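You operate a simulated robot arm through the tools that you are given. There is no shell and no other tool.

Carry out the task below with a simulated robot arm. There is one attempt and no reset: what you move stays moved.

JOB
Put things in order on the top of the wooden table. At the end: the clear yellow-rimmed jar stands where the clear green label bottle stood; the blue padlock from the top of the wooden table stands on top of the white stopper; the clear green label bottle stands where the green block stood; the green block stands on top of the brown small seal carton; whatever was shut is shut again. Leave all else as you found it, and nothing knocked over.

The check looks at the end state, three seconds after you hand in, the way a careful person would. Anything else that was tipped, shoved, dropped, spilled or broken makes it a failure. A push-on lid holds only when it is set on centred and level and pressed home; a screw cap is set on level and turned clockwise until tight.

ROBOT AND FRAMES
A 6-joint arm with a two-finger gripper, fixed in place. Base frame: the origin is on the floor under the middle of its stand, x ahead of it, y to its left, z up; the work surface is at about z = 0.8. Readings come in m, degrees, newtons and seconds.
With the tool pointing down near the work surface it reaches from about 0.1 to 0.7 m from the base axis. Its first joint turns from -66.0 to 66.0 degrees. Payload 2.45 kg.
Tool frame: the origin (TCP) lies between the finger pads and is the grasp point; the fingertips stand 0.03 m ahead of it; z points along the fingers, y is the line along which they close. The gripper opens to 0.106 m; its body begins 0.079 m behind the TCP.
Orientation is that of the tool frame in the base frame, as a unit quaternion [x, y, z, w]. With the fingers straight down and closing along the base's y, the tool's x points along the base's -x, its y along +y and its z along -z.

CONTROLS
- The arm moves only by the tool send_rows. Its argument "series" is one flat list of numbers, 7 for each row, row after row: the shift along the tool's x, y, z in cm, then the turn, a rotation vector about the tool's x, y, z in rad, then the finger opening in cm, from 0 to 10.6. In form: [dx, dy, dz, rx, ry, rz, gripper, dx, dy, dz, rx, ry, rz, gripper, ...]. A call has 1 to 20 rows; each row shifts and turns the commanded pose from where the row before left it, along the tool's axes as they then stand. Rows are played at 5 a second. More than 0.05 m and 8.6 degrees between two rows, or a gripper value outside its range, and nothing of the call is played. Where a pose cannot be reached the arm comes as near as it can. A force on the tool above 40 N (or 10 N above the force at the start of the call, whichever is more), or a blocked arm, ends the call early, and 0.2 s more pass. The fingers move at their own pace (about 0.153 m/s each) and stop on an object; they squeeze with about 40 N. The grip force told is the motor's: it shows also when the fingers shut on nothing. Time passes only in rows, and 0.2 s behind the last, so rows that do not move let the fingers close. It gives the time, the measured TCP pose, the force on the tool (base axes), the opening and the grip force at its end, in the units of the frame above (readings bear some noise), with the torque about the TCP (base axes, N m) and any sound that the robot's microphone picked up, and new pictures: "pictures" is both (left out), scene, wrist or none.
- Cameras (640 x 400 px; columns grow to the right, rows downward): "scene" is fixed at [0.0544, 0.4228, 1.3893]; the picture's right is [-0.74, -0.67, 0.00], its down [-0.47, 0.52, -0.71] and it looks along [0.48, -0.52, -0.70] (base axes); focal length 322 px, centre (320, 200). "wrist" rides on the gripper at [0.076, -0.002, -0.106] in the tool frame; the picture's right is [0.02, 1.00, 0.00], its down [-0.78, 0.02, -0.62] and it looks along [-0.62, 0.01, 0.78] (tool axes); focal length 247 px, centre (320, 200).
- locate(camera, pixels): there is no depth. For up to 12 entries [column, row, z] of the newest picture of that camera ("zoom" is the newest enlarged one), the place [x, y] in the base frame at which the ray of that pixel passes the height z, good to about 0.003 m. No time passes.
- close_up(camera, box): a new picture of the part [left, top, right, bottom] of that camera's present view, enlarged. No time passes.
- hand_in(): hands the job in; it is judged then, once.

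Unless the task says otherwise, let go and move clear before handing in.

The tools are called as a command line: name --argument value ..., lists and objects as JSON in quotes. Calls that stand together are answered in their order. send_rows: Moves the arm, as the interface text tells. Its arguments: {"type":"object","properties":{"series":{"type":"array","items":{"type":"number"}},"pictures":{"type":"string","enum":["both","scene","wrist","none"]}},"required":["series"]} The other tools are called the same way: locate (camera, pixels) gives the place at which the rays of pixels pass given heights; close_up (camera, box) takes an enlarged picture of a part of a camera's view; hand_in () hands the job in.

At the start:

```text
time_s: 0.0
position: [0.3728, 0.2047, 1.1034]
orientation: [0.0, 1.0, 0.0, 0.0]
force: [0.3, 0.8, -0.1]
moment: [-0.01, 0.01, 0.02]
opening: 0.1063
gripper_force: 0.1
```

scene: 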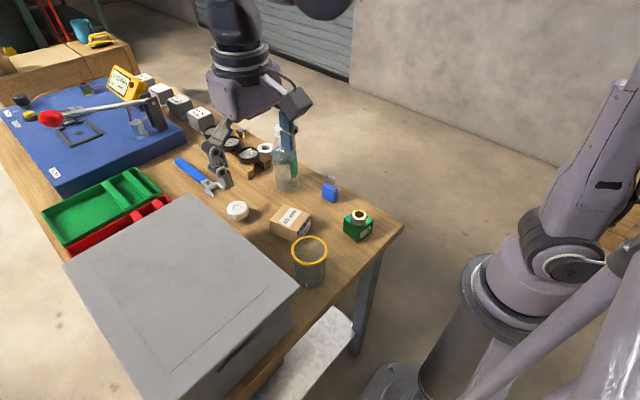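
wrist: 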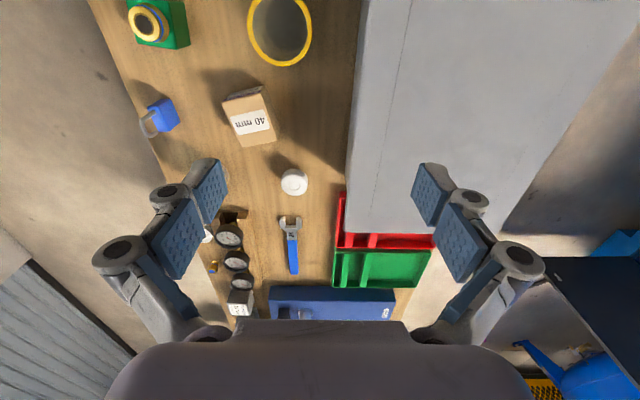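

The scene shows the yellow-rimmed jar around (310,262), the green block at (357,225), the carton at (290,222), the padlock at (330,192), the white stopper at (237,210) and the clear bottle at (285,165). I'll take enlarged views before I move anything.

close_up --camera "scene" --box '[200, 110, 400, 300]'

close_up --camera "wrist" --box '[100, 0, 360, 200]'

```text
2.11 times, centred on (300, 205) of scene
```

zoom: 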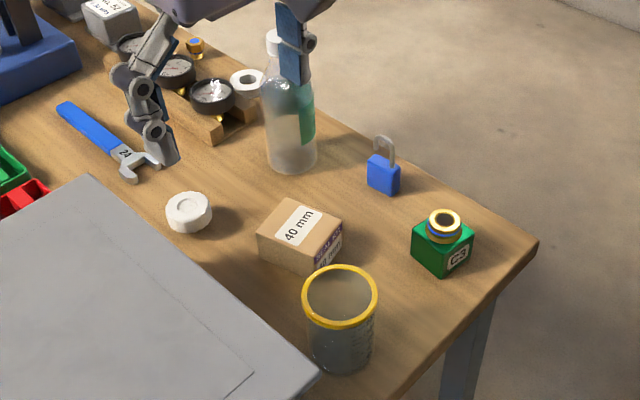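

```text
2.00 times, centred on (230, 100) of wrist
```

zoom: 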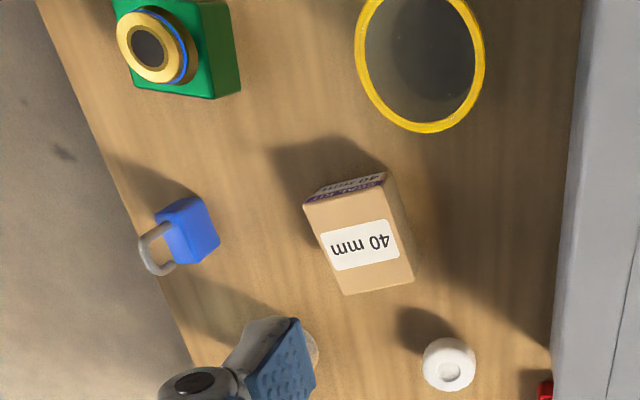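

The enlargements show the carton labelled "40 mm" and the green block with a gold ring on top. I'll look closer at each object and at the rest of the table.

close_up --camera "scene" --box '[310, 170, 390, 250]'

close_up --camera "scene" --box '[215, 185, 335, 295]'

close_up --camera "scene" --box '[0, 50, 240, 200]'

close_up --camera "scene" --box '[220, 100, 320, 200]'

close_up --camera "scene" --box '[50, 180, 350, 400]'

```text
5.00 times, centred on (350, 210) of scene
```

zoom: 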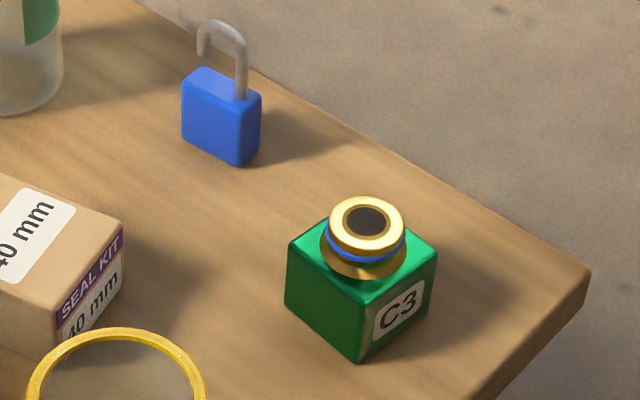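

```text
3.64 times, centred on (275, 240) of scene
```

zoom: 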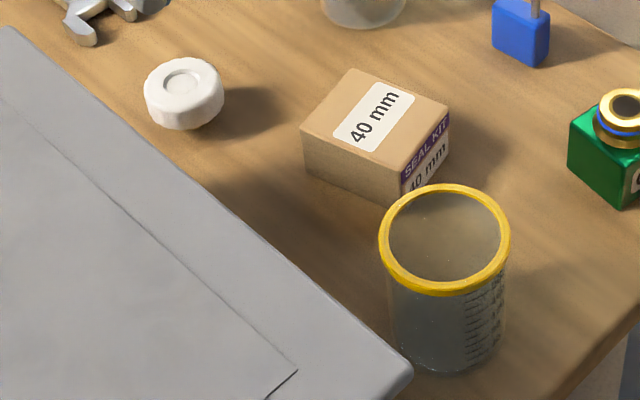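

```text
2.67 times, centred on (120, 125) of scene
```

zoom: 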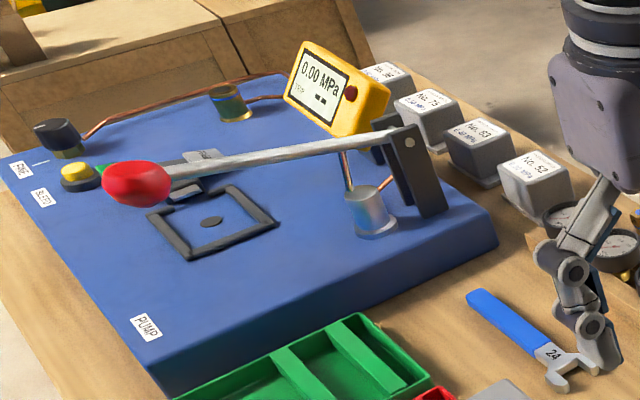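

```text
4.00 times, centred on (270, 150) of scene
```

zoom: 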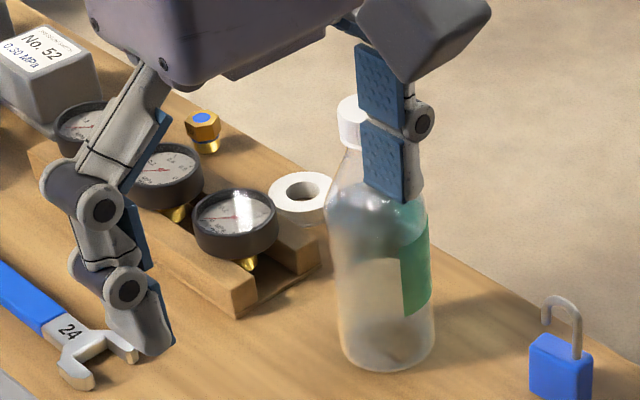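

```text
1.82 times, centred on (200, 290) of scene
```

zoom: 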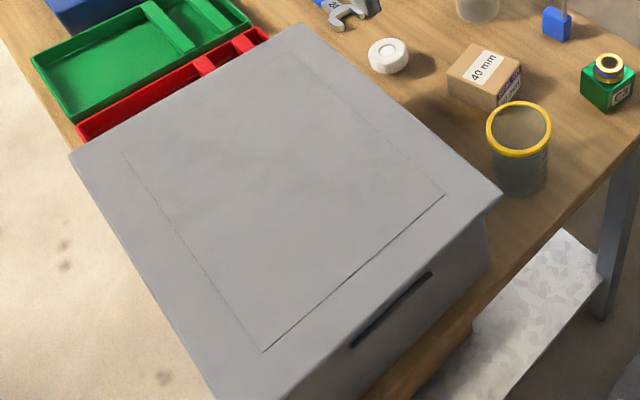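

The tabletop objects are clear, and I need coordinates for each. I'll use locate on scene pixels at the table height and at the objects' top heights.

locate --camera "scene" --pixels '[[358, 242, 0.8], [345, 226, 0.8], [372, 231, 0.8], [330, 202, 0.8], [237, 220, 0.8], [285, 185, 0.8], [311, 279, 0.8], [402, 228, 0.8], [357, 215, 0.86], [309, 250, 0.9], [237, 206, 0.82], [320, 262, 0.8]]'

locate --camera "wrist" --pixels '[[280, 30, 0.9], [294, 181, 0.82], [252, 120, 0.85], [165, 112, 0.83], [147, 22, 0.85], [310, 30, 0.9], [249, 30, 0.9]]'

```text
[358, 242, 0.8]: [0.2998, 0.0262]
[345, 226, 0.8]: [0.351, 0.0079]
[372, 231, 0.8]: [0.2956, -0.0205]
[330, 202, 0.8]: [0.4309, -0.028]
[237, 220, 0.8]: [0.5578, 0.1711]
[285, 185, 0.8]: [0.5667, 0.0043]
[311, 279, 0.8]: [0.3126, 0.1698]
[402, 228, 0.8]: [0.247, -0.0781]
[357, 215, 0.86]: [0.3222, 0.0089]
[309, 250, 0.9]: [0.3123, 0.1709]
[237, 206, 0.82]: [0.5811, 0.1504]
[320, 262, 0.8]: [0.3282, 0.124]
```

```text
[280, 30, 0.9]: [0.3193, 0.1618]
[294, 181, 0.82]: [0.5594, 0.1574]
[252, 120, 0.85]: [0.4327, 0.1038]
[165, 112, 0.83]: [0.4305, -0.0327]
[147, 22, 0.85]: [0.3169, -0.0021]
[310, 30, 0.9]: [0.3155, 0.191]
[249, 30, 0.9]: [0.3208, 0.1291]
```

From locate: jar ≈ (0.313,0.170), green block ≈ (0.32,0.0), carton ≈ (0.43,0.10), padlock ≈ (0.43,-0.03), stopper ≈ (0.56,0.157) and bottle ≈ (0.567,0.0). I'll back the arm off to get an unobstructed view from both cameras.

send_rows --series '[2.9, -3.0, -0.8, 0, 0, 0, 10.6, 2.9, -3.0, -0.8, 0, 0, 0, 10.6, 2.9, -3.0, -0.8, 0, 0, 0, 10.6, 2.9, -3.0, -0.8, 0, 0, 0, 10.6, 2.9, -3.0, -0.8, 0, 0, 0, 10.6, 2.9, -3.0, -0.8, 0, 0, 0, 10.6, 0, 0, 0, 0, 0, 0, 10.6]'

```text
time_s: 1.6
position: [0.1985, 0.0227, 1.1501]
orientation: [0.0, 1.0, 0.0, 0.0]
force: [-1.1, 0.5, 0.1]
moment: [0.0, 0.01, 0.0]
opening: 0.106
gripper_force: 0.3
```

scene: 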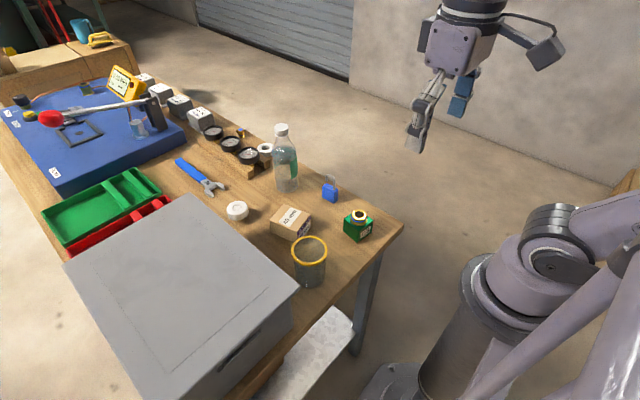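
wrist: 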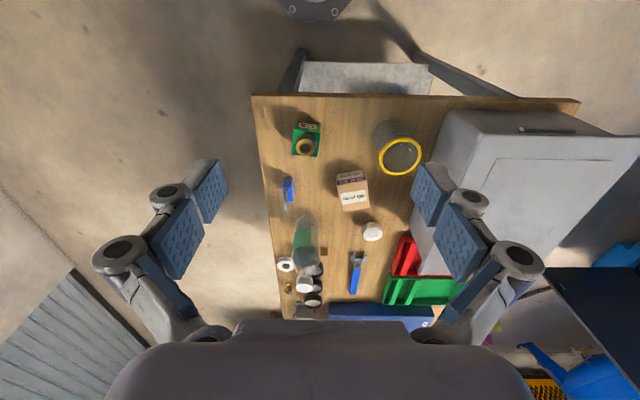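

Both views are now clear; the bottle stands at scene (285,160) with its white cap on. I'll take enlargements for measurement.

close_up --camera "wrist" --box '[240, 90, 460, 230]'

close_up --camera "wrist" --box '[250, 200, 410, 320]'

close_up --camera "scene" --box '[230, 110, 390, 210]'

close_up --camera "scene" --box '[220, 190, 410, 300]'

```text
2.86 times, centred on (350, 160) of wrist
```

zoom: 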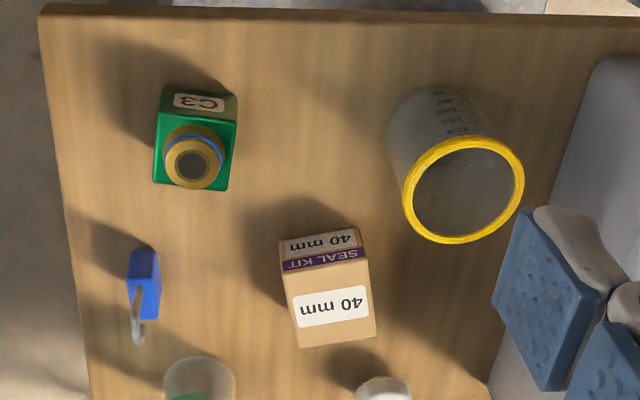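

```text
3.33 times, centred on (330, 260) of wrist
```

zoom: 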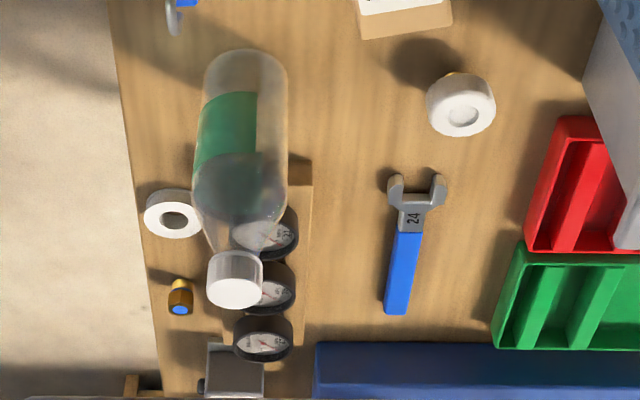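

```text
4.00 times, centred on (310, 160) of scene
```

zoom: 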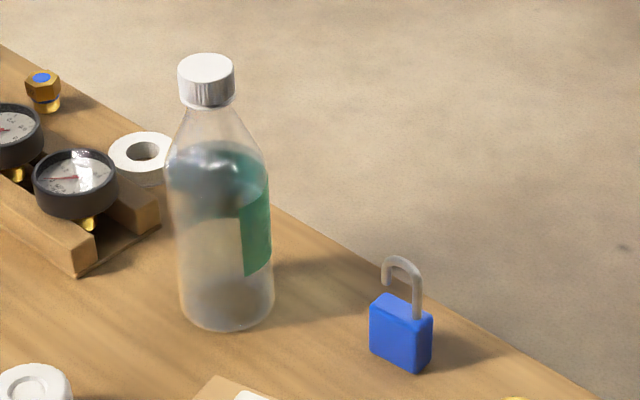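

```text
3.37 times, centred on (315, 245) of scene
```

zoom: 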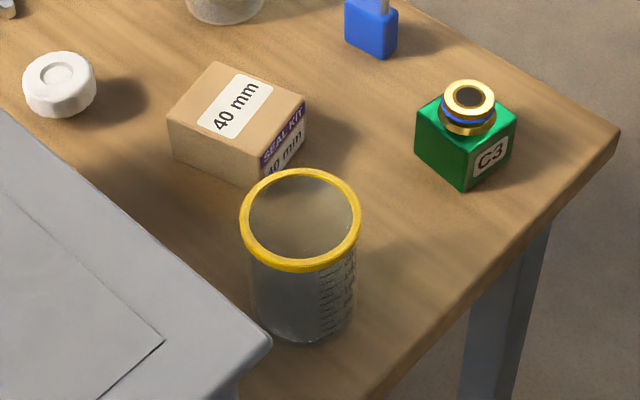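

I need accurate geometry for the green block and carton, so I'll enlarge the block first.

close_up --camera "scene" --box '[326, 200, 390, 250]'

```text
8.00 times, centred on (358, 225) of scene
```

zoom: 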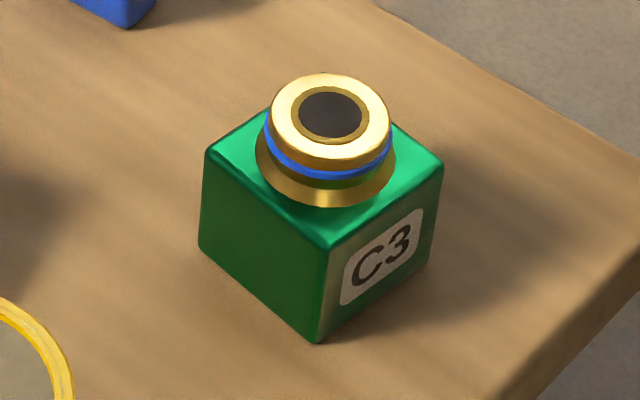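

locate --camera "zoom" --pixels '[[317, 342, 0.8], [200, 248, 0.8], [428, 262, 0.8], [330, 247, 0.84], [206, 152, 0.84], [443, 163, 0.84], [330, 247, 0.835], [206, 152, 0.835], [443, 163, 0.835], [330, 114, 0.85], [330, 114, 0.855], [330, 114, 0.86]]'

close_up --camera "scene" --box '[258, 196, 322, 246]'

```text
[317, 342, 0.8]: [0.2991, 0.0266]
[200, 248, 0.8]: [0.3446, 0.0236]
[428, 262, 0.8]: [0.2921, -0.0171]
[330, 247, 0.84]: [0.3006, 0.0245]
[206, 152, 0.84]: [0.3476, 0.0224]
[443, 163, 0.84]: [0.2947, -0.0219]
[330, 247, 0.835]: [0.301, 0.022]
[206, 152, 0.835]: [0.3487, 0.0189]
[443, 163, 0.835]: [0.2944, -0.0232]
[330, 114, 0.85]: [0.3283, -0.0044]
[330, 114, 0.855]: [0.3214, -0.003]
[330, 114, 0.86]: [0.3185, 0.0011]
```

```text
8.00 times, centred on (290, 221) of scene
```

zoom: 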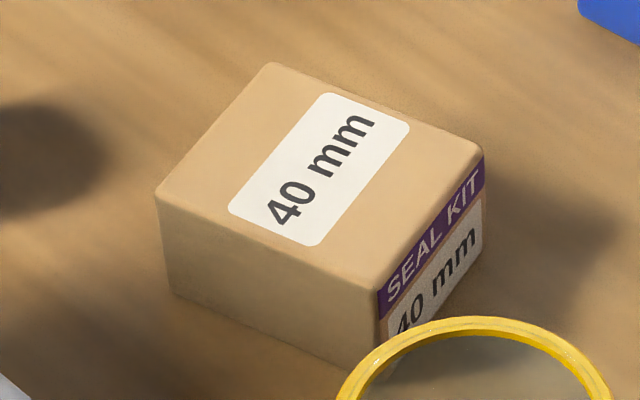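

The green block is about 45 mm cubed, centred near (0.3185,0.002). Next I'll measure the carton corners from this zoom.

locate --camera "zoom" --pixels '[[157, 193, 0.84], [270, 64, 0.84], [484, 153, 0.84], [378, 290, 0.84], [171, 297, 0.8], [483, 240, 0.8], [157, 193, 0.835], [270, 64, 0.835], [484, 153, 0.835], [378, 290, 0.835], [378, 370, 0.8]]'

close_up --camera "wrist" --box '[278, 110, 388, 220]'

```text
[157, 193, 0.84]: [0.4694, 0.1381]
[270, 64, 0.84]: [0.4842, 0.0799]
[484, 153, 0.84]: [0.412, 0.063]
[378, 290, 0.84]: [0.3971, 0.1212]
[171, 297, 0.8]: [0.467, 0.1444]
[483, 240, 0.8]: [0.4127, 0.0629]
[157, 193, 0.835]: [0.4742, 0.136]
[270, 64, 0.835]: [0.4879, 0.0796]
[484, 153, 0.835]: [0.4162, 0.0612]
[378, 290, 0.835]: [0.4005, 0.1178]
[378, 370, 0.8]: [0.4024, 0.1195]
```

```text
3.64 times, centred on (333, 165) of wrist
```

zoom: 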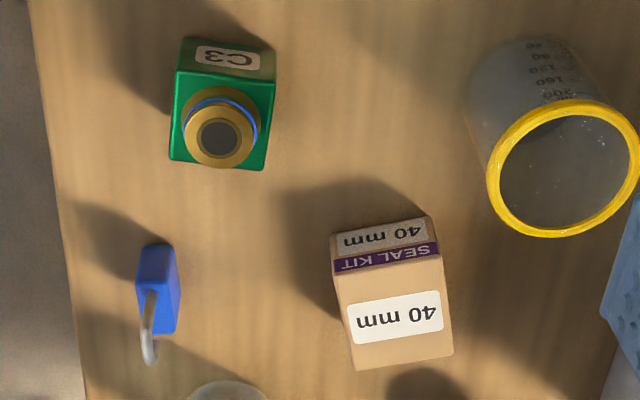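

The carton is about 75x60x40 mm, centred near (0.441,0.101) and yawed about 13°. I'll cross-check the block, carton and padlock from the wrist zoom.

locate --camera "zoom" --pixels '[[175, 73, 0.843], [276, 80, 0.843], [168, 160, 0.843], [265, 170, 0.843], [332, 262, 0.84], [440, 242, 0.84], [353, 370, 0.84], [454, 354, 0.84], [218, 138, 0.86], [137, 252, 0.83], [172, 245, 0.83], [563, 168, 0.9]]'

close_up --camera "scene" --box '[306, 166, 354, 210]'

```text
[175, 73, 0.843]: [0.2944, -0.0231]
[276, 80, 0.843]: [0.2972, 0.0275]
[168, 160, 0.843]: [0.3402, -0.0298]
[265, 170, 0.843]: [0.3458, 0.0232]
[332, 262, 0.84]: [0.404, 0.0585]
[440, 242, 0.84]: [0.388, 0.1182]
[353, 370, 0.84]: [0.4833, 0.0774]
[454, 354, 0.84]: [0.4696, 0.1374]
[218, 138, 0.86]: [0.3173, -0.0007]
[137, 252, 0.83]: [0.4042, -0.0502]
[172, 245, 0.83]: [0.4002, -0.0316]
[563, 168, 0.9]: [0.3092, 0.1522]
```

```text
9.09 times, centred on (330, 188) of scene
```

zoom: 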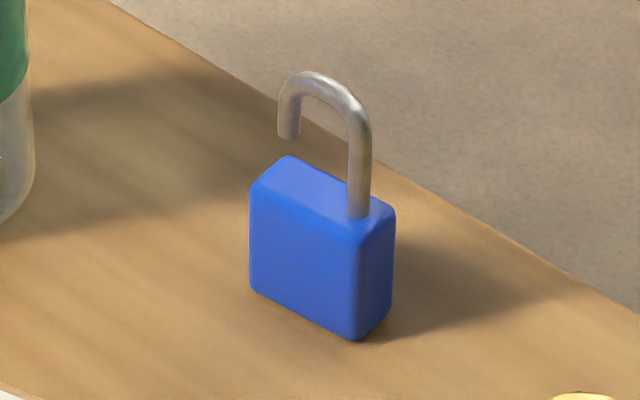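

The wrist view agrees to within a few millimetres. Next I'll measure the padlock body and then the stopper.

locate --camera "zoom" --pixels '[[250, 288, 0.8], [355, 341, 0.8], [392, 300, 0.8], [250, 185, 0.83], [285, 156, 0.83], [395, 210, 0.83], [358, 230, 0.83], [359, 212, 0.83], [320, 75, 0.85], [320, 75, 0.86], [370, 110, 0.86], [280, 90, 0.86]]'

close_up --camera "scene" --box '[213, 190, 261, 230]'

```text
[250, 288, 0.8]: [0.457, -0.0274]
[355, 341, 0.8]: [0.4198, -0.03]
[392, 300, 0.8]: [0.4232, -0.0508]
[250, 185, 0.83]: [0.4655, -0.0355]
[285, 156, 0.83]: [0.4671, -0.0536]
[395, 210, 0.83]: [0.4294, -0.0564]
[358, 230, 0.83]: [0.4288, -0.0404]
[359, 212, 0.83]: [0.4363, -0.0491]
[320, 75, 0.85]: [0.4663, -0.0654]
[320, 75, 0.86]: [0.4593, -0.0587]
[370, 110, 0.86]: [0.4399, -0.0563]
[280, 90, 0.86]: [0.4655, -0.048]
```

```text
10.00 times, centred on (237, 210) of scene
```

zoom: 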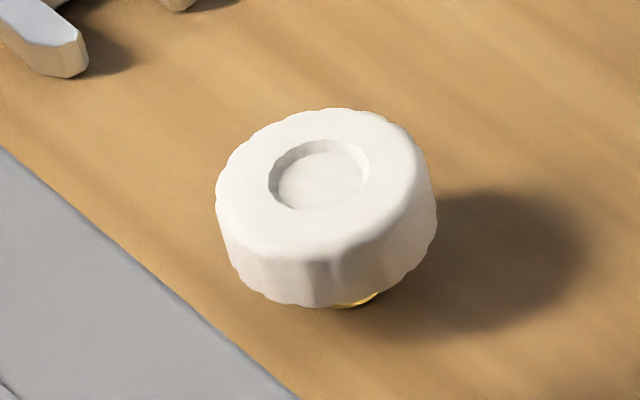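

The padlock body is about 37x20x41 mm, centred near (0.440,-0.039). The stopper is a white fluted knob on a small gold stem, which I'll measure next.

locate --camera "zoom" --pixels '[[320, 178, 0.82], [320, 178, 0.825], [320, 178, 0.83], [320, 178, 0.835], [357, 303, 0.8], [357, 303, 0.805], [222, 180, 0.83], [420, 180, 0.83], [320, 112, 0.83], [320, 245, 0.83], [240, 270, 0.81], [435, 230, 0.81]]'

close_up --camera "wrist" --box '[345, 205, 401, 255]'

```text
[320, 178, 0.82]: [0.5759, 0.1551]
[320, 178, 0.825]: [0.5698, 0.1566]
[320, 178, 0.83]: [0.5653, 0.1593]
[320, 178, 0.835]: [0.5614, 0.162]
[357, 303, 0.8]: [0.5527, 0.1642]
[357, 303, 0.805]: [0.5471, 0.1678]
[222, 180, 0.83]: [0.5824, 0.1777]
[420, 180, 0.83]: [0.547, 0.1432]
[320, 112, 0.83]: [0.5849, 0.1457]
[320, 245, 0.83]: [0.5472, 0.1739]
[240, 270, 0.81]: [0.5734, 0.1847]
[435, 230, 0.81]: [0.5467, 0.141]
```

```text
8.00 times, centred on (373, 230) of wrist
```

zoom: 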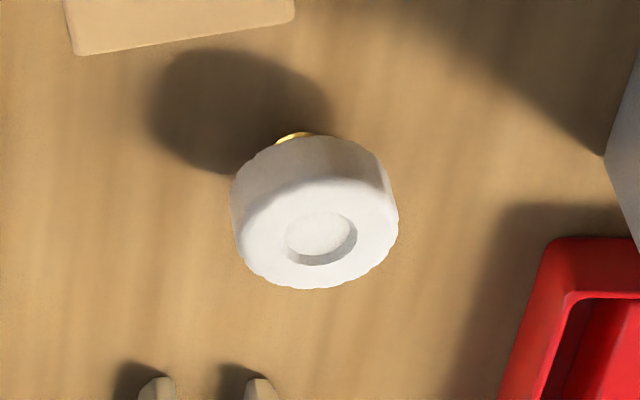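

I'll triangulate the stopper top height using the wrist zoom, with the recess centre at (320,237).

locate --camera "zoom" --pixels '[[320, 237, 0.82], [320, 237, 0.825], [320, 237, 0.83], [320, 237, 0.835], [294, 137, 0.8], [294, 137, 0.805], [238, 237, 0.83], [398, 237, 0.83], [316, 183, 0.83], [310, 289, 0.83]]'

close_up --camera "scene" --box '[260, 115, 310, 200]'

```text
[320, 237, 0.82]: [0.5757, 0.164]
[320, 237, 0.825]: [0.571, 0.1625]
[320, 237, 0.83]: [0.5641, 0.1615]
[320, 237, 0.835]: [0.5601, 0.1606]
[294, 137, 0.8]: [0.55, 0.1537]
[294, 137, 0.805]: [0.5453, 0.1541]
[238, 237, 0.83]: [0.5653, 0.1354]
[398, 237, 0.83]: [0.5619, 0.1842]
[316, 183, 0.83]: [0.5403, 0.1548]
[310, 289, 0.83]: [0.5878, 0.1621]
```

```text
4.71 times, centred on (285, 158) of scene
```

zoom: 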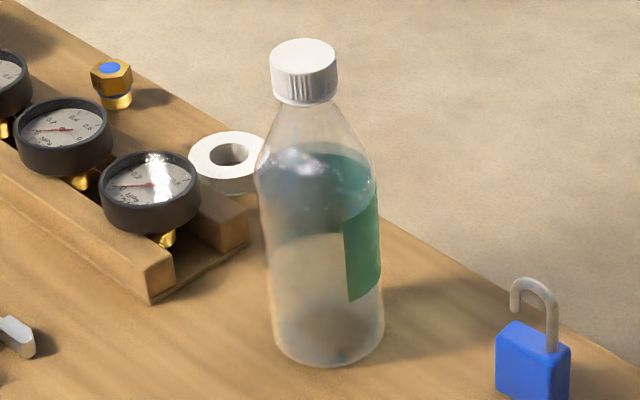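

The stopper top is at z≈0.832, centred at about (0.563,0.161). Next is the bottle: base edges at zoom (275,330), (384,320), (328,366), and cap at (303,52).

locate --camera "zoom" --pixels '[[330, 366, 0.8], [275, 330, 0.8], [384, 322, 0.8], [330, 336, 0.8], [304, 50, 0.98], [304, 50, 0.99], [304, 50, 1.0], [304, 50, 1.01], [271, 55, 1.0], [337, 55, 1.0]]'

close_up --camera "wrist" --box '[275, 205, 345, 305]'

```text
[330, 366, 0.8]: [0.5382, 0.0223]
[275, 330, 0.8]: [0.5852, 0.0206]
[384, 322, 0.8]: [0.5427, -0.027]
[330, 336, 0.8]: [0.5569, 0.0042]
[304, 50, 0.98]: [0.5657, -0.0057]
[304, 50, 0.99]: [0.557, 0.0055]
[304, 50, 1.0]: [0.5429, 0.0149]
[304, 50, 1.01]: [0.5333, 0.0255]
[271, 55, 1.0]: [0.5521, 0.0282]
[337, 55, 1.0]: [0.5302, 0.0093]
```

```text
4.00 times, centred on (310, 255) of wrist
```

zoom: 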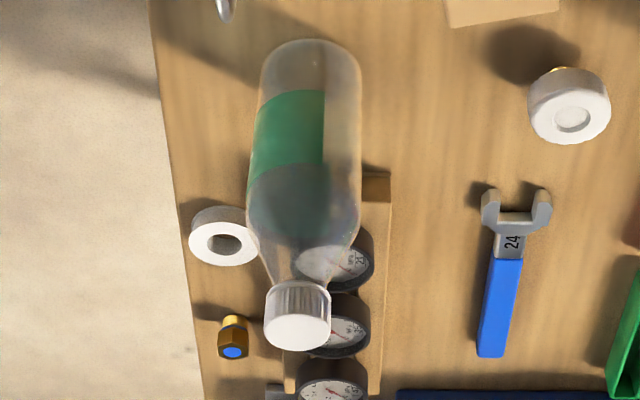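

I'll cross-check the bottle from the wrist zoom: base near edge at (310,40), cap top at (298,328).

locate --camera "zoom" --pixels '[[310, 40, 0.8], [262, 80, 0.8], [360, 80, 0.8], [298, 330, 0.98], [298, 330, 0.985], [298, 330, 0.99], [298, 330, 1.0], [265, 325, 0.99], [330, 325, 0.99], [375, 175, 0.82], [390, 175, 0.82], [224, 243, 0.82]]'

close_up --camera "wrist" --box '[360, 100, 450, 190]'

```text
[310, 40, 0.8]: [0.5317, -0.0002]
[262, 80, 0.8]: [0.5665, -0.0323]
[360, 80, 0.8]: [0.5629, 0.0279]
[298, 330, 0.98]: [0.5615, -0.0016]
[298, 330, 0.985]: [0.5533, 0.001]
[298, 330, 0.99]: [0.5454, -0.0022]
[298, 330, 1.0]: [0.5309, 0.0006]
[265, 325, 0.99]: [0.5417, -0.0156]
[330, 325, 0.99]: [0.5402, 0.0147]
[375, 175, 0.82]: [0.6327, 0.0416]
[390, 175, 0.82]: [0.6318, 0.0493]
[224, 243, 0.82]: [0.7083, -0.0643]
```

```text
4.44 times, centred on (405, 145) of wrist
```

zoom: 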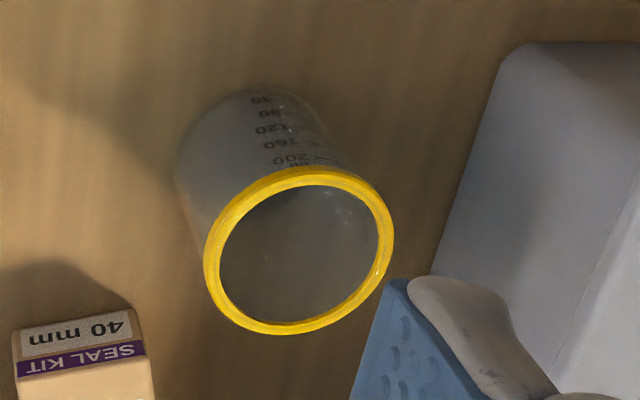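

The bottle axis is at about (0.5625,-0.001), cap top z≈0.982, radius 31 mm. Next I'll do the jar, with its rim extents at zoom u 203–394 and v 167–335.

locate --camera "zoom" --pixels '[[298, 250, 0.89], [298, 250, 0.895], [298, 250, 0.9], [298, 250, 0.905], [298, 250, 0.91], [203, 262, 0.9], [394, 240, 0.9], [300, 167, 0.9], [295, 335, 0.9], [255, 87, 0.8], [177, 165, 0.8], [500, 60, 0.9]]'

close_up --camera "scene" --box '[275, 225, 345, 295]'

```text
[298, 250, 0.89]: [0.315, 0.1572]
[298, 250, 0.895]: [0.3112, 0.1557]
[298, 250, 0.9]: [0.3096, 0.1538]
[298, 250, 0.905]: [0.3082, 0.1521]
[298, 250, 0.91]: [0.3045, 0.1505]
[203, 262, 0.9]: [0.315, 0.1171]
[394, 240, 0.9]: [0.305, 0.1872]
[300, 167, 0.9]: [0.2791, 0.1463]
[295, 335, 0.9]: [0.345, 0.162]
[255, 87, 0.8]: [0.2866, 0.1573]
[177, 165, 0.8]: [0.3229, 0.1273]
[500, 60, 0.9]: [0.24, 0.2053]
```

```text
5.71 times, centred on (310, 260) of scene
```

zoom: 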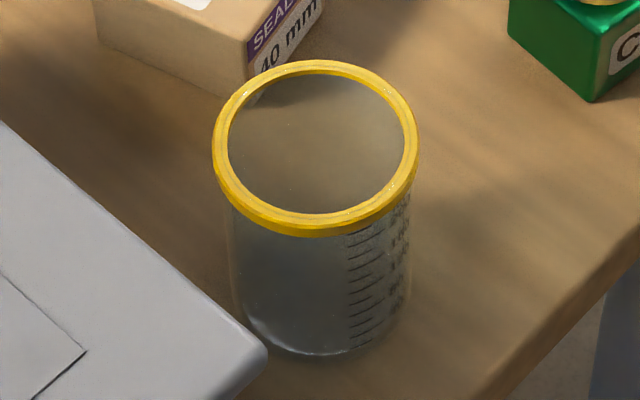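

I'll triangulate the jar's rim from this scene zoom, with the centre at (315,148).

locate --camera "zoom" --pixels '[[315, 148, 0.87], [315, 148, 0.88], [315, 148, 0.885], [315, 148, 0.89], [315, 148, 0.895], [315, 148, 0.9], [320, 357, 0.8], [232, 300, 0.8], [410, 290, 0.8], [267, 350, 0.9], [267, 350, 0.92], [267, 350, 0.95]]'

locate --camera "wrist" --pixels '[[398, 169, 0.87], [398, 169, 0.88], [398, 169, 0.885], [398, 169, 0.89], [412, 220, 0.8], [440, 125, 0.8], [452, 111, 0.9], [452, 111, 0.92], [452, 111, 0.94]]'

```text
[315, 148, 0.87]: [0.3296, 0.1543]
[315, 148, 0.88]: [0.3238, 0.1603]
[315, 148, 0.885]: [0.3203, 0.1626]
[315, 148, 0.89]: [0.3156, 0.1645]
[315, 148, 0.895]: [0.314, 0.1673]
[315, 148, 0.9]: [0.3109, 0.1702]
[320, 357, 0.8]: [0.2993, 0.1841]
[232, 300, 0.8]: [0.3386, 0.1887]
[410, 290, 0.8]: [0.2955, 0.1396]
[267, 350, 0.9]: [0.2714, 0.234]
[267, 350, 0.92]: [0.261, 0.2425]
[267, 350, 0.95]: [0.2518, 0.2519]
```

```text
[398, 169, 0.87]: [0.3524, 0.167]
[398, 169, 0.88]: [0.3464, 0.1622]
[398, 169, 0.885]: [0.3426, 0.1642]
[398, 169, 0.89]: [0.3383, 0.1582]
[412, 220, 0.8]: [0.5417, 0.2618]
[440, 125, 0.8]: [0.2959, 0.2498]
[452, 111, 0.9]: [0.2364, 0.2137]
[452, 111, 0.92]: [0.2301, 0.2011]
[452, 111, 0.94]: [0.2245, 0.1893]
```

Measurements so far: jar ≈ (0.317,0.162), rim z≈0.885. The box lid edge is near y≈0.24, so I won't close along y there. I'll start with the green block and move above it with the fingers aligned to its -5.5° yaw.

send_rows --series '[-2.0, -0.38, 3.3, 0, 0, 0, 10.6, -2.0, -0.38, 3.3, 0, 0, 0, 10.6, -2.0, -0.38, 3.3, 0, 0, 0, 10.6, -2.0, -0.38, 3.3, 0, 0, 0, 10.6, -2.0, -0.38, 3.3, 0, 0, 0, 10.6, -2.0, -0.38, 3.3, 0, 0, 0, 10.6, 0, 0, 0, 0, 0, 0.09, 8.0, 0, 0, 0, 0, 0, 0, 8.0]'

```text
time_s: 3.4
position: [0.3201, 0.0014, 0.9531]
orientation: [0.046, 0.999, 0.0, 0.0]
force: [-0.4, -0.1, 0.7]
moment: [0.0, -0.03, 0.03]
opening: 0.0798
gripper_force: 0.0
```

scene: 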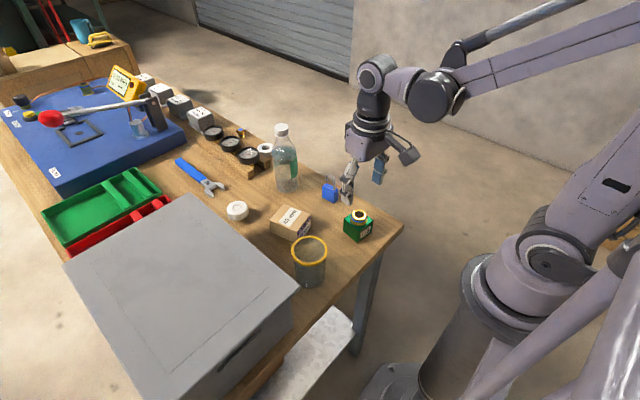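
wrist: 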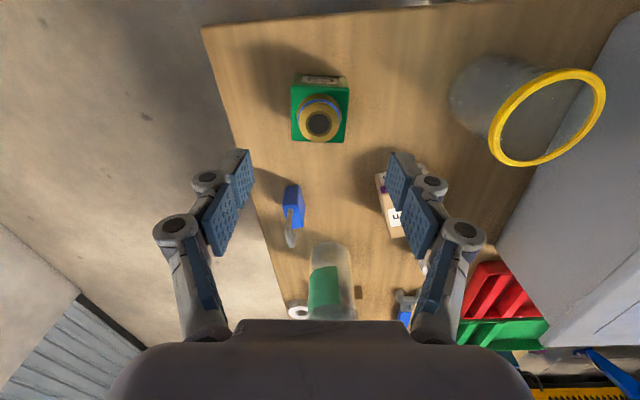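

The block at wrist (320,110) looks square with the fingers. I'll enlarge it to check the centring.

close_up --camera "wrist" --box '[272, 60, 368, 160]'

```text
4.00 times, centred on (320, 110) of wrist
```

zoom: 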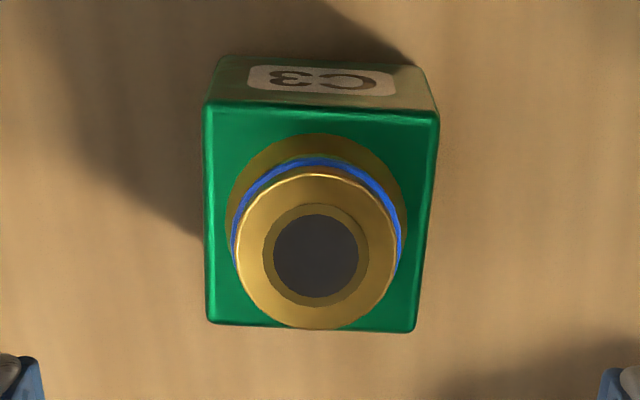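

locate --camera "zoom" --pixels '[[207, 103, 0.845], [439, 112, 0.845], [207, 323, 0.845], [413, 332, 0.845], [316, 254, 0.862], [316, 254, 0.867], [217, 57, 0.8], [422, 67, 0.8]]'

```text
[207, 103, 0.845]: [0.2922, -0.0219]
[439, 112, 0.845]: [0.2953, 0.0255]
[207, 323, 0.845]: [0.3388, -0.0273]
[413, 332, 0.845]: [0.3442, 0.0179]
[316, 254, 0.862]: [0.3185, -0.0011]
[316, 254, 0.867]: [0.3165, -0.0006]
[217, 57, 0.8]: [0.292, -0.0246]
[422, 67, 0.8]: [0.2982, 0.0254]
```

The block centre comes out at (0.318,-0.001) with yaw about -6.5°. I'll trim the yaw and position, then descend with open fingers so the tips stop about 8 mm above the table.

send_rows --series '[0.12, -0.27, 0, 0, 0, 0.023, 8.0, 0, 0, 4, 0, 0, 0, 8.0, 0, 0, 3, 0, 0, 0, 8.0, 0, 0, 2, 0, 0, 0, 8.0, 0, 0, 1.5, 0, 0, 0, 8.0, 0, 0, 1.0, 0, 0, 0, 8.0, 0, 0, 0, 0, 0, 0, 8.0]'

```text
time_s: 5.0
position: [0.3177, -0.0015, 0.8379]
orientation: [0.057, 0.998, 0.0, 0.0]
force: [0.9, 0.0, 0.1]
moment: [-0.03, -0.02, 0.02]
opening: 0.0799
gripper_force: 0.0
```

scene: 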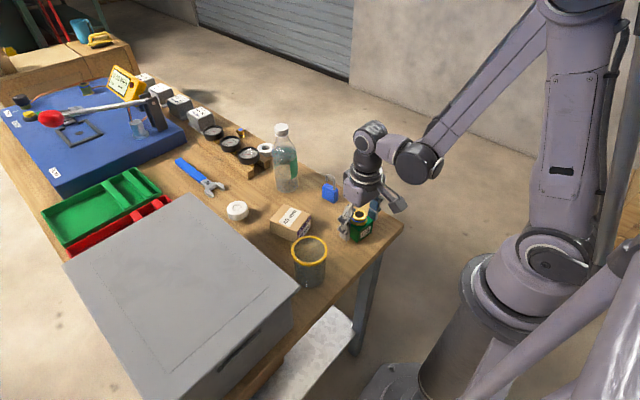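
wrist: 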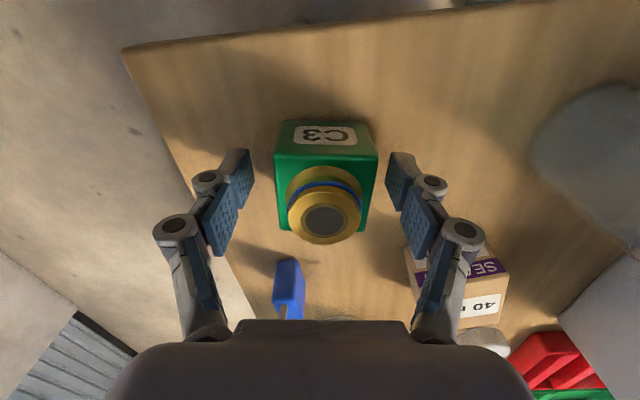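

The block sits between the pads (pads at u≈235 and 402, block centre u≈325). I'll close on it now.

send_rows --series '[0, 0, 0, 0, 0, 0, 6.0, 0, 0, 0, 0, 0, 0, 4.0, 0, 0, 0, 0, 0, 0, 3.5, 0, 0, 0, 0, 0, 0, 3.5]'

```text
time_s: 6.0
position: [0.3179, -0.0017, 0.8377]
orientation: [0.056, 0.998, 0.0, 0.0]
force: [-0.2, 0.6, 5.9]
moment: [0.19, -0.01, 0.0]
opening: 0.0492
gripper_force: 39.7
```

scene: 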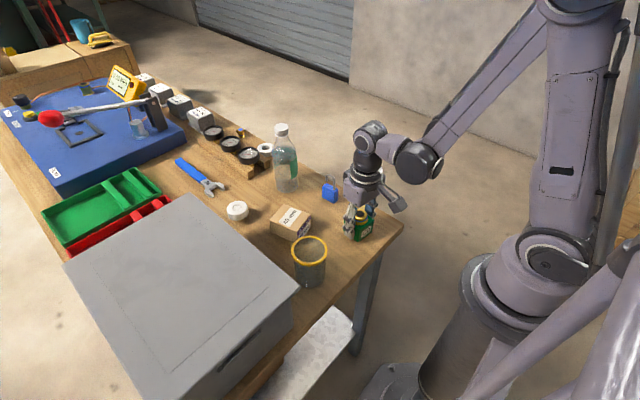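
wrist: 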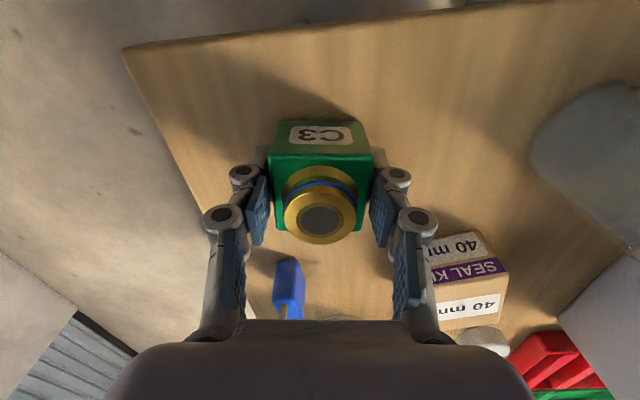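

I have a firm grip at 49 mm opening. I'll lift straight up and check the load.

send_rows --series '[0, 0, -1, 0, 0, 0, 3.5, 0, 0, -2, 0, 0, 0, 3.5, 0, 0, -3, 0, 0, 0, 3.5, 0, 0, -3, 0, 0, 0, 3.5, 0, 0, -3, 0, 0, 0, 3.5, 0, 0, 0, 0, 0, 0, 3.5]'

```text
time_s: 7.4
position: [0.3185, -0.0019, 0.9579]
orientation: [0.056, 0.998, 0.0, 0.0]
force: [0.2, 0.9, -2.8]
moment: [0.0, 0.0, -0.01]
opening: 0.0496
gripper_force: 40.5
```

scene: 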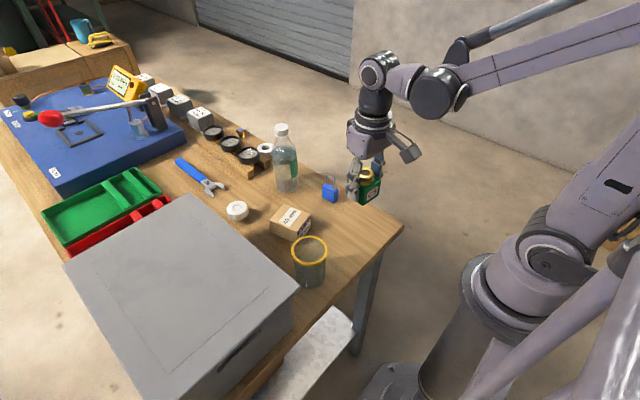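
wrist: 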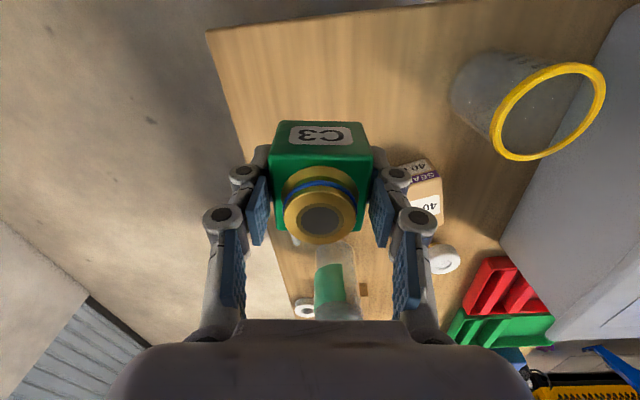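

The block is lifted (about 2.8 N). I'll move to the near side of the carton, turn to the carton's yaw, and take a fresh measurement of the carton.

send_rows --series '[1.0, 3.3, -1.4, 0, 0, 0, 3.5, 1.0, 3.3, -1.4, 0, 0, 0, 3.5, 1.0, 3.3, -1.4, 0, 0, 0, 3.5, 0, 0, 0, 0, 0, -0.1163, 3.5, 0, 0, 0, 0, 0, -0.1163, 3.5, 0, 0, 0, 0, 0, -0.1163, 3.5, 0, 0, 0, 0, 0, 0, 3.5]'

close_up --camera "wrist" --box '[240, 180, 440, 320]'

```text
time_s: 9.0
position: [0.3002, 0.1004, 1.0002]
orientation: [-0.118, 0.993, 0.0, 0.0]
force: [0.0, 0.2, -2.7]
moment: [-0.01, 0.01, -0.02]
opening: 0.0491
gripper_force: 39.7
```

scene: 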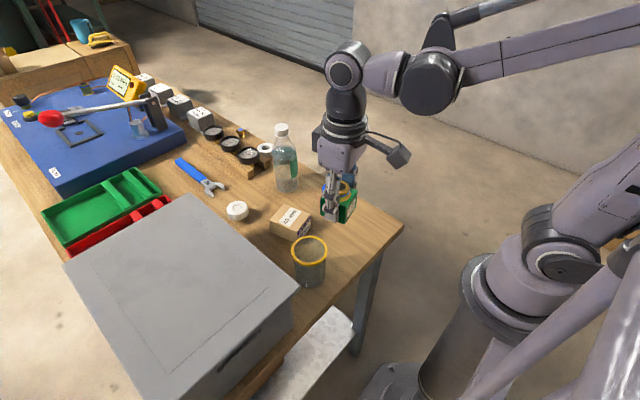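
wrist: 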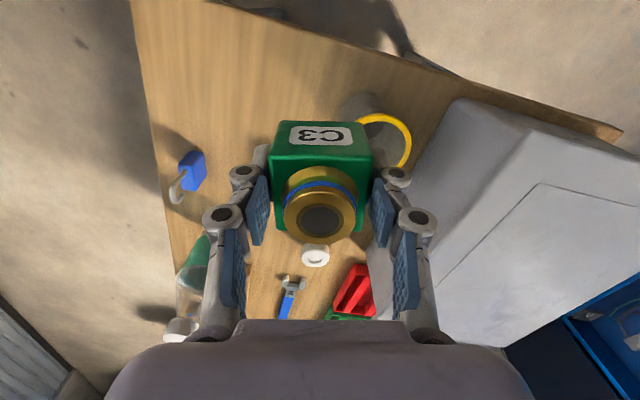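

```text
2.86 times, centred on (340, 250) of wrist
```

zoom: 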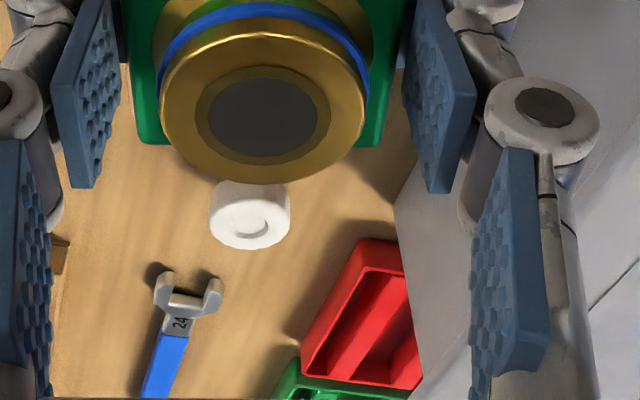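

The carton is now hidden behind the block, so I'll use the measured centre (0.439,0.100). I'll hover above it and use the scene camera to check alignment.

send_rows --series '[-3.37, -0.815, 0, 0, 0, 0, 3.5, -3.37, -0.815, 0, 0, 0, 0, 3.5, -3.37, -0.815, 0, 0, 0, 0, 3.5, -3.37, -0.815, 0, 0, 0, 0, 3.5, 0, 0, 4.0, 0, 0, 0, 3.5, 0, 0, 4.0, 0, 0, 0, 3.5, 0, 0, 2.0, 0, 0, 0, 3.5, 0, 0, 0, 0, 0, 0, 3.5]'

close_up --camera "scene" --box '[245, 160, 345, 250]'

close_up --camera "wrist" --box '[220, 80, 440, 250]'

```text
time_s: 10.8
position: [0.4367, 0.1006, 0.8991]
orientation: [-0.117, 0.993, 0.0, -0.001]
force: [0.7, -0.6, -2.9]
moment: [-0.01, 0.02, -0.03]
opening: 0.0492
gripper_force: 40.2
```

scene: 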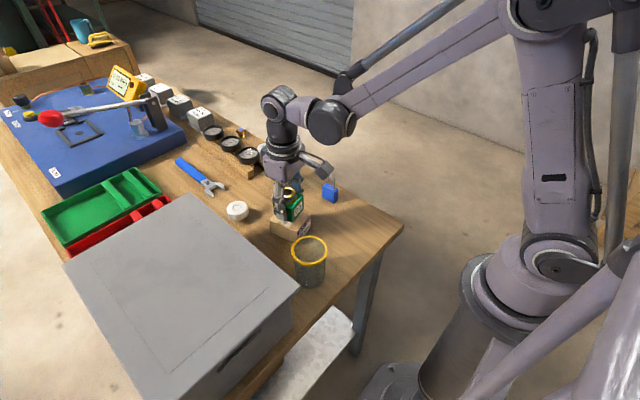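
wrist: 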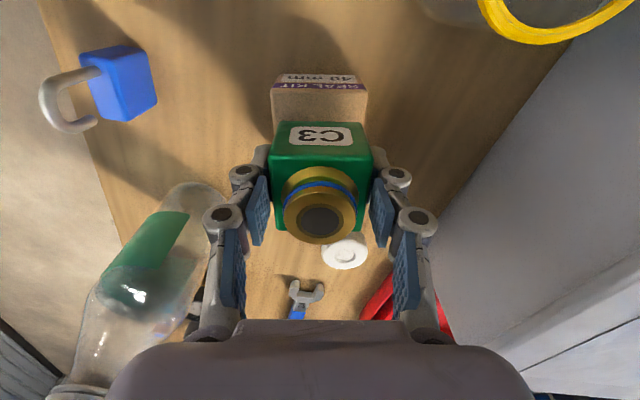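

```text
4.44 times, centred on (295, 205) of scene
```

zoom: 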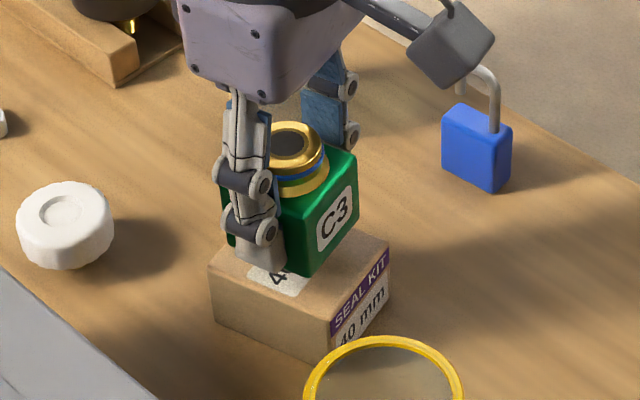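

```text
2.35 times, centred on (330, 165) of wrist
```

zoom: 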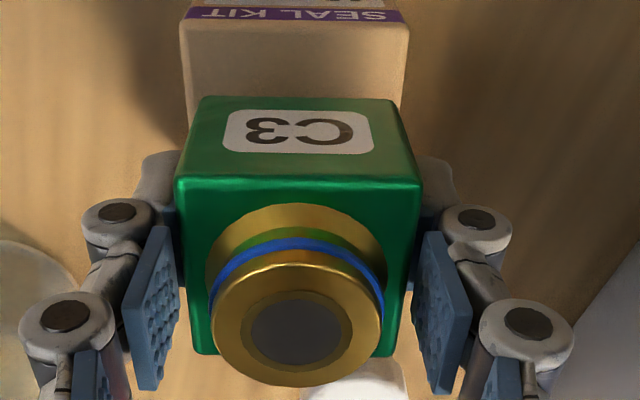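

The block hovers squarely over the carton. I'll check the carton's front top edge in this wrist zoom, (183,22)–(410,22), to verify the centring.

locate --camera "zoom" --pixels '[[183, 22, 0.84], [410, 22, 0.84], [200, 97, 0.861], [398, 100, 0.861], [176, 180, 0.906], [421, 183, 0.906]]'

close_up --camera "scene" --box '[265, 185, 325, 245]'

```text
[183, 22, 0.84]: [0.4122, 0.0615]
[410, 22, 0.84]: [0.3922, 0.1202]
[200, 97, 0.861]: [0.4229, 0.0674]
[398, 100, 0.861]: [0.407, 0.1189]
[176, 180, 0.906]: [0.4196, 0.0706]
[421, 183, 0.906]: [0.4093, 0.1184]
```

```text
6.67 times, centred on (295, 215) of scene
```

zoom: 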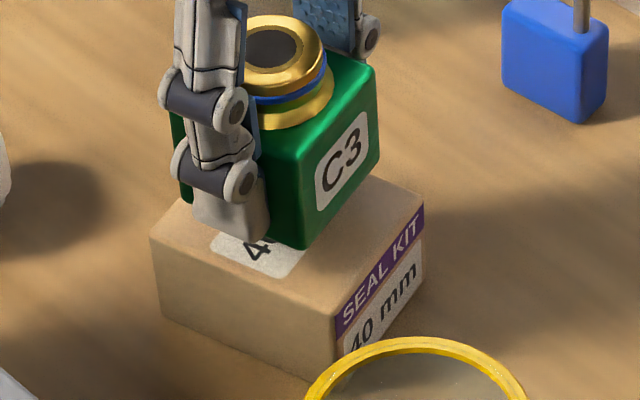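

The block centre (0.438,0.099) matches the carton centre (0.438,0.0995). I'll lower it gently towards contact.

send_rows --series '[0, 0, 0.8, 0, 0, 0, 3.5, 0, 0, 0.6, 0, 0, 0, 3.5, 0, 0, 0.3, 0, 0, 0, 3.5, 0, 0, 0.15, 0, 0, 0, 3.5, 0, 0, 0.1, 0, 0, 0, 3.5, 0, 0, 0, 0, 0, 0, 3.5]'

close_up --camera "scene" --box '[265, 185, 325, 245]'

```text
time_s: 12.2
position: [0.4391, 0.0991, 0.8805]
orientation: [-0.117, 0.993, 0.0, 0.001]
force: [0.5, 1.2, 29.8]
moment: [-0.01, -0.06, -0.02]
opening: 0.0494
gripper_force: 40.5
```

scene: 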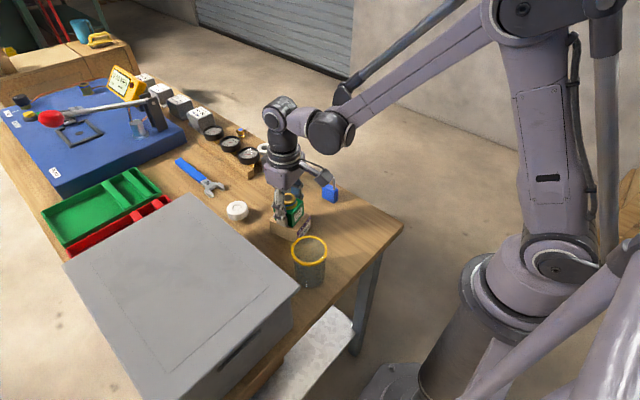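
wrist: 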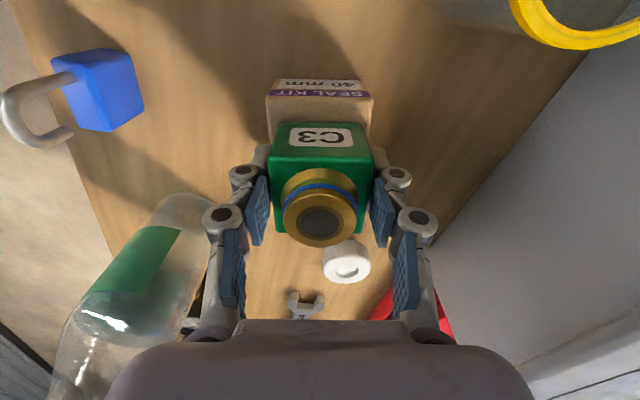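

```text
6.67 times, centred on (295, 215) of scene
```

zoom: 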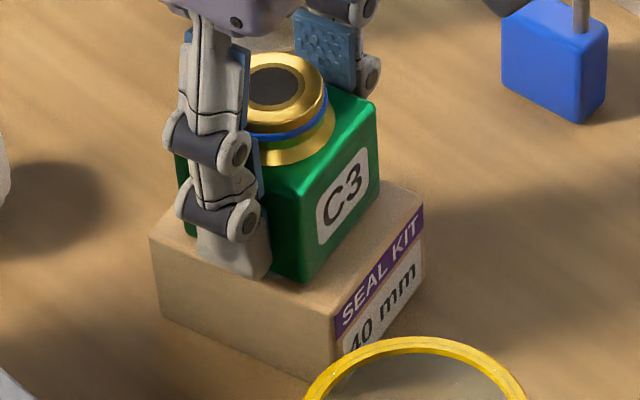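

Contact is made (about 30 N), so the block is seated. I'll back off 1 mm to relieve the push, open the fingers and rise.

send_rows --series '[0, 0, -0.1, 0, 0, 0, 3.5, 0, 0, 0, 0, 0, 0, 3.5, 0, 0, 0, 0, 0, 0, 5.4, 0, 0, 0, 0, 0, 0, 6.5, 0, 0, 0, 0, 0, 0, 7.5, 0, 0, 0, 0, 0, 0, 7.5]'

close_up --camera "scene" --box '[265, 185, 325, 245]'

```text
time_s: 13.6
position: [0.4386, 0.1011, 0.8815]
orientation: [-0.117, 0.993, 0.0, 0.0]
force: [0.5, -0.1, 0.6]
moment: [0.0, -0.02, -0.01]
opening: 0.0753
gripper_force: 0.1
```

scene: 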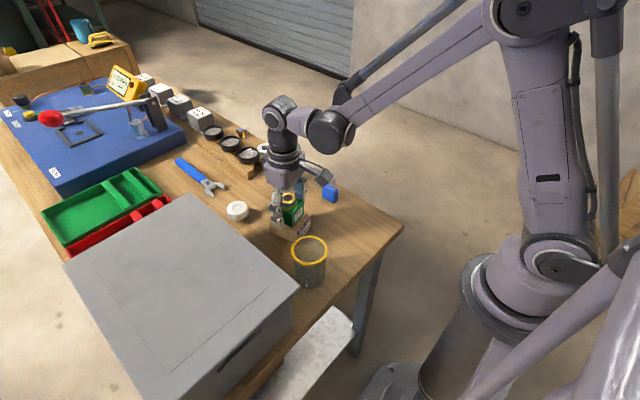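
wrist: 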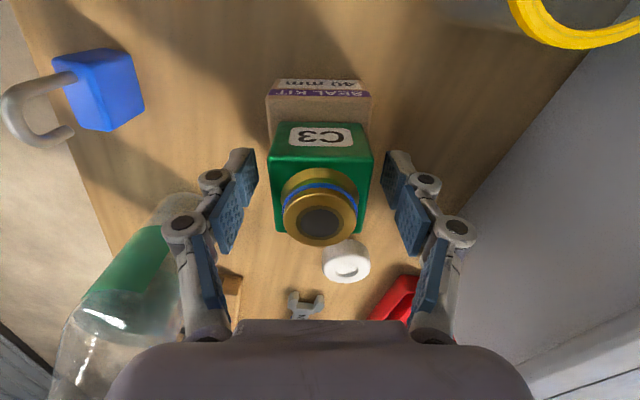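

```text
6.67 times, centred on (295, 215) of scene
```

zoom: 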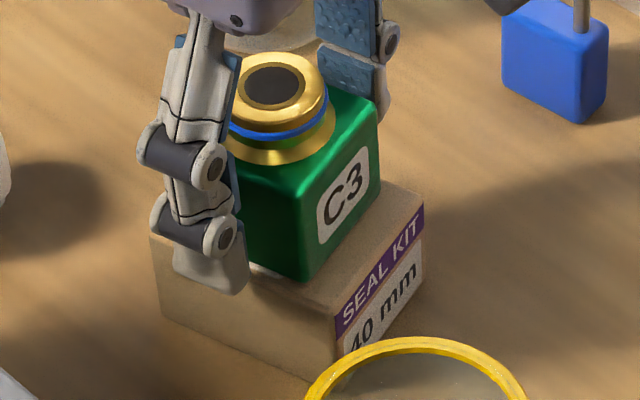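

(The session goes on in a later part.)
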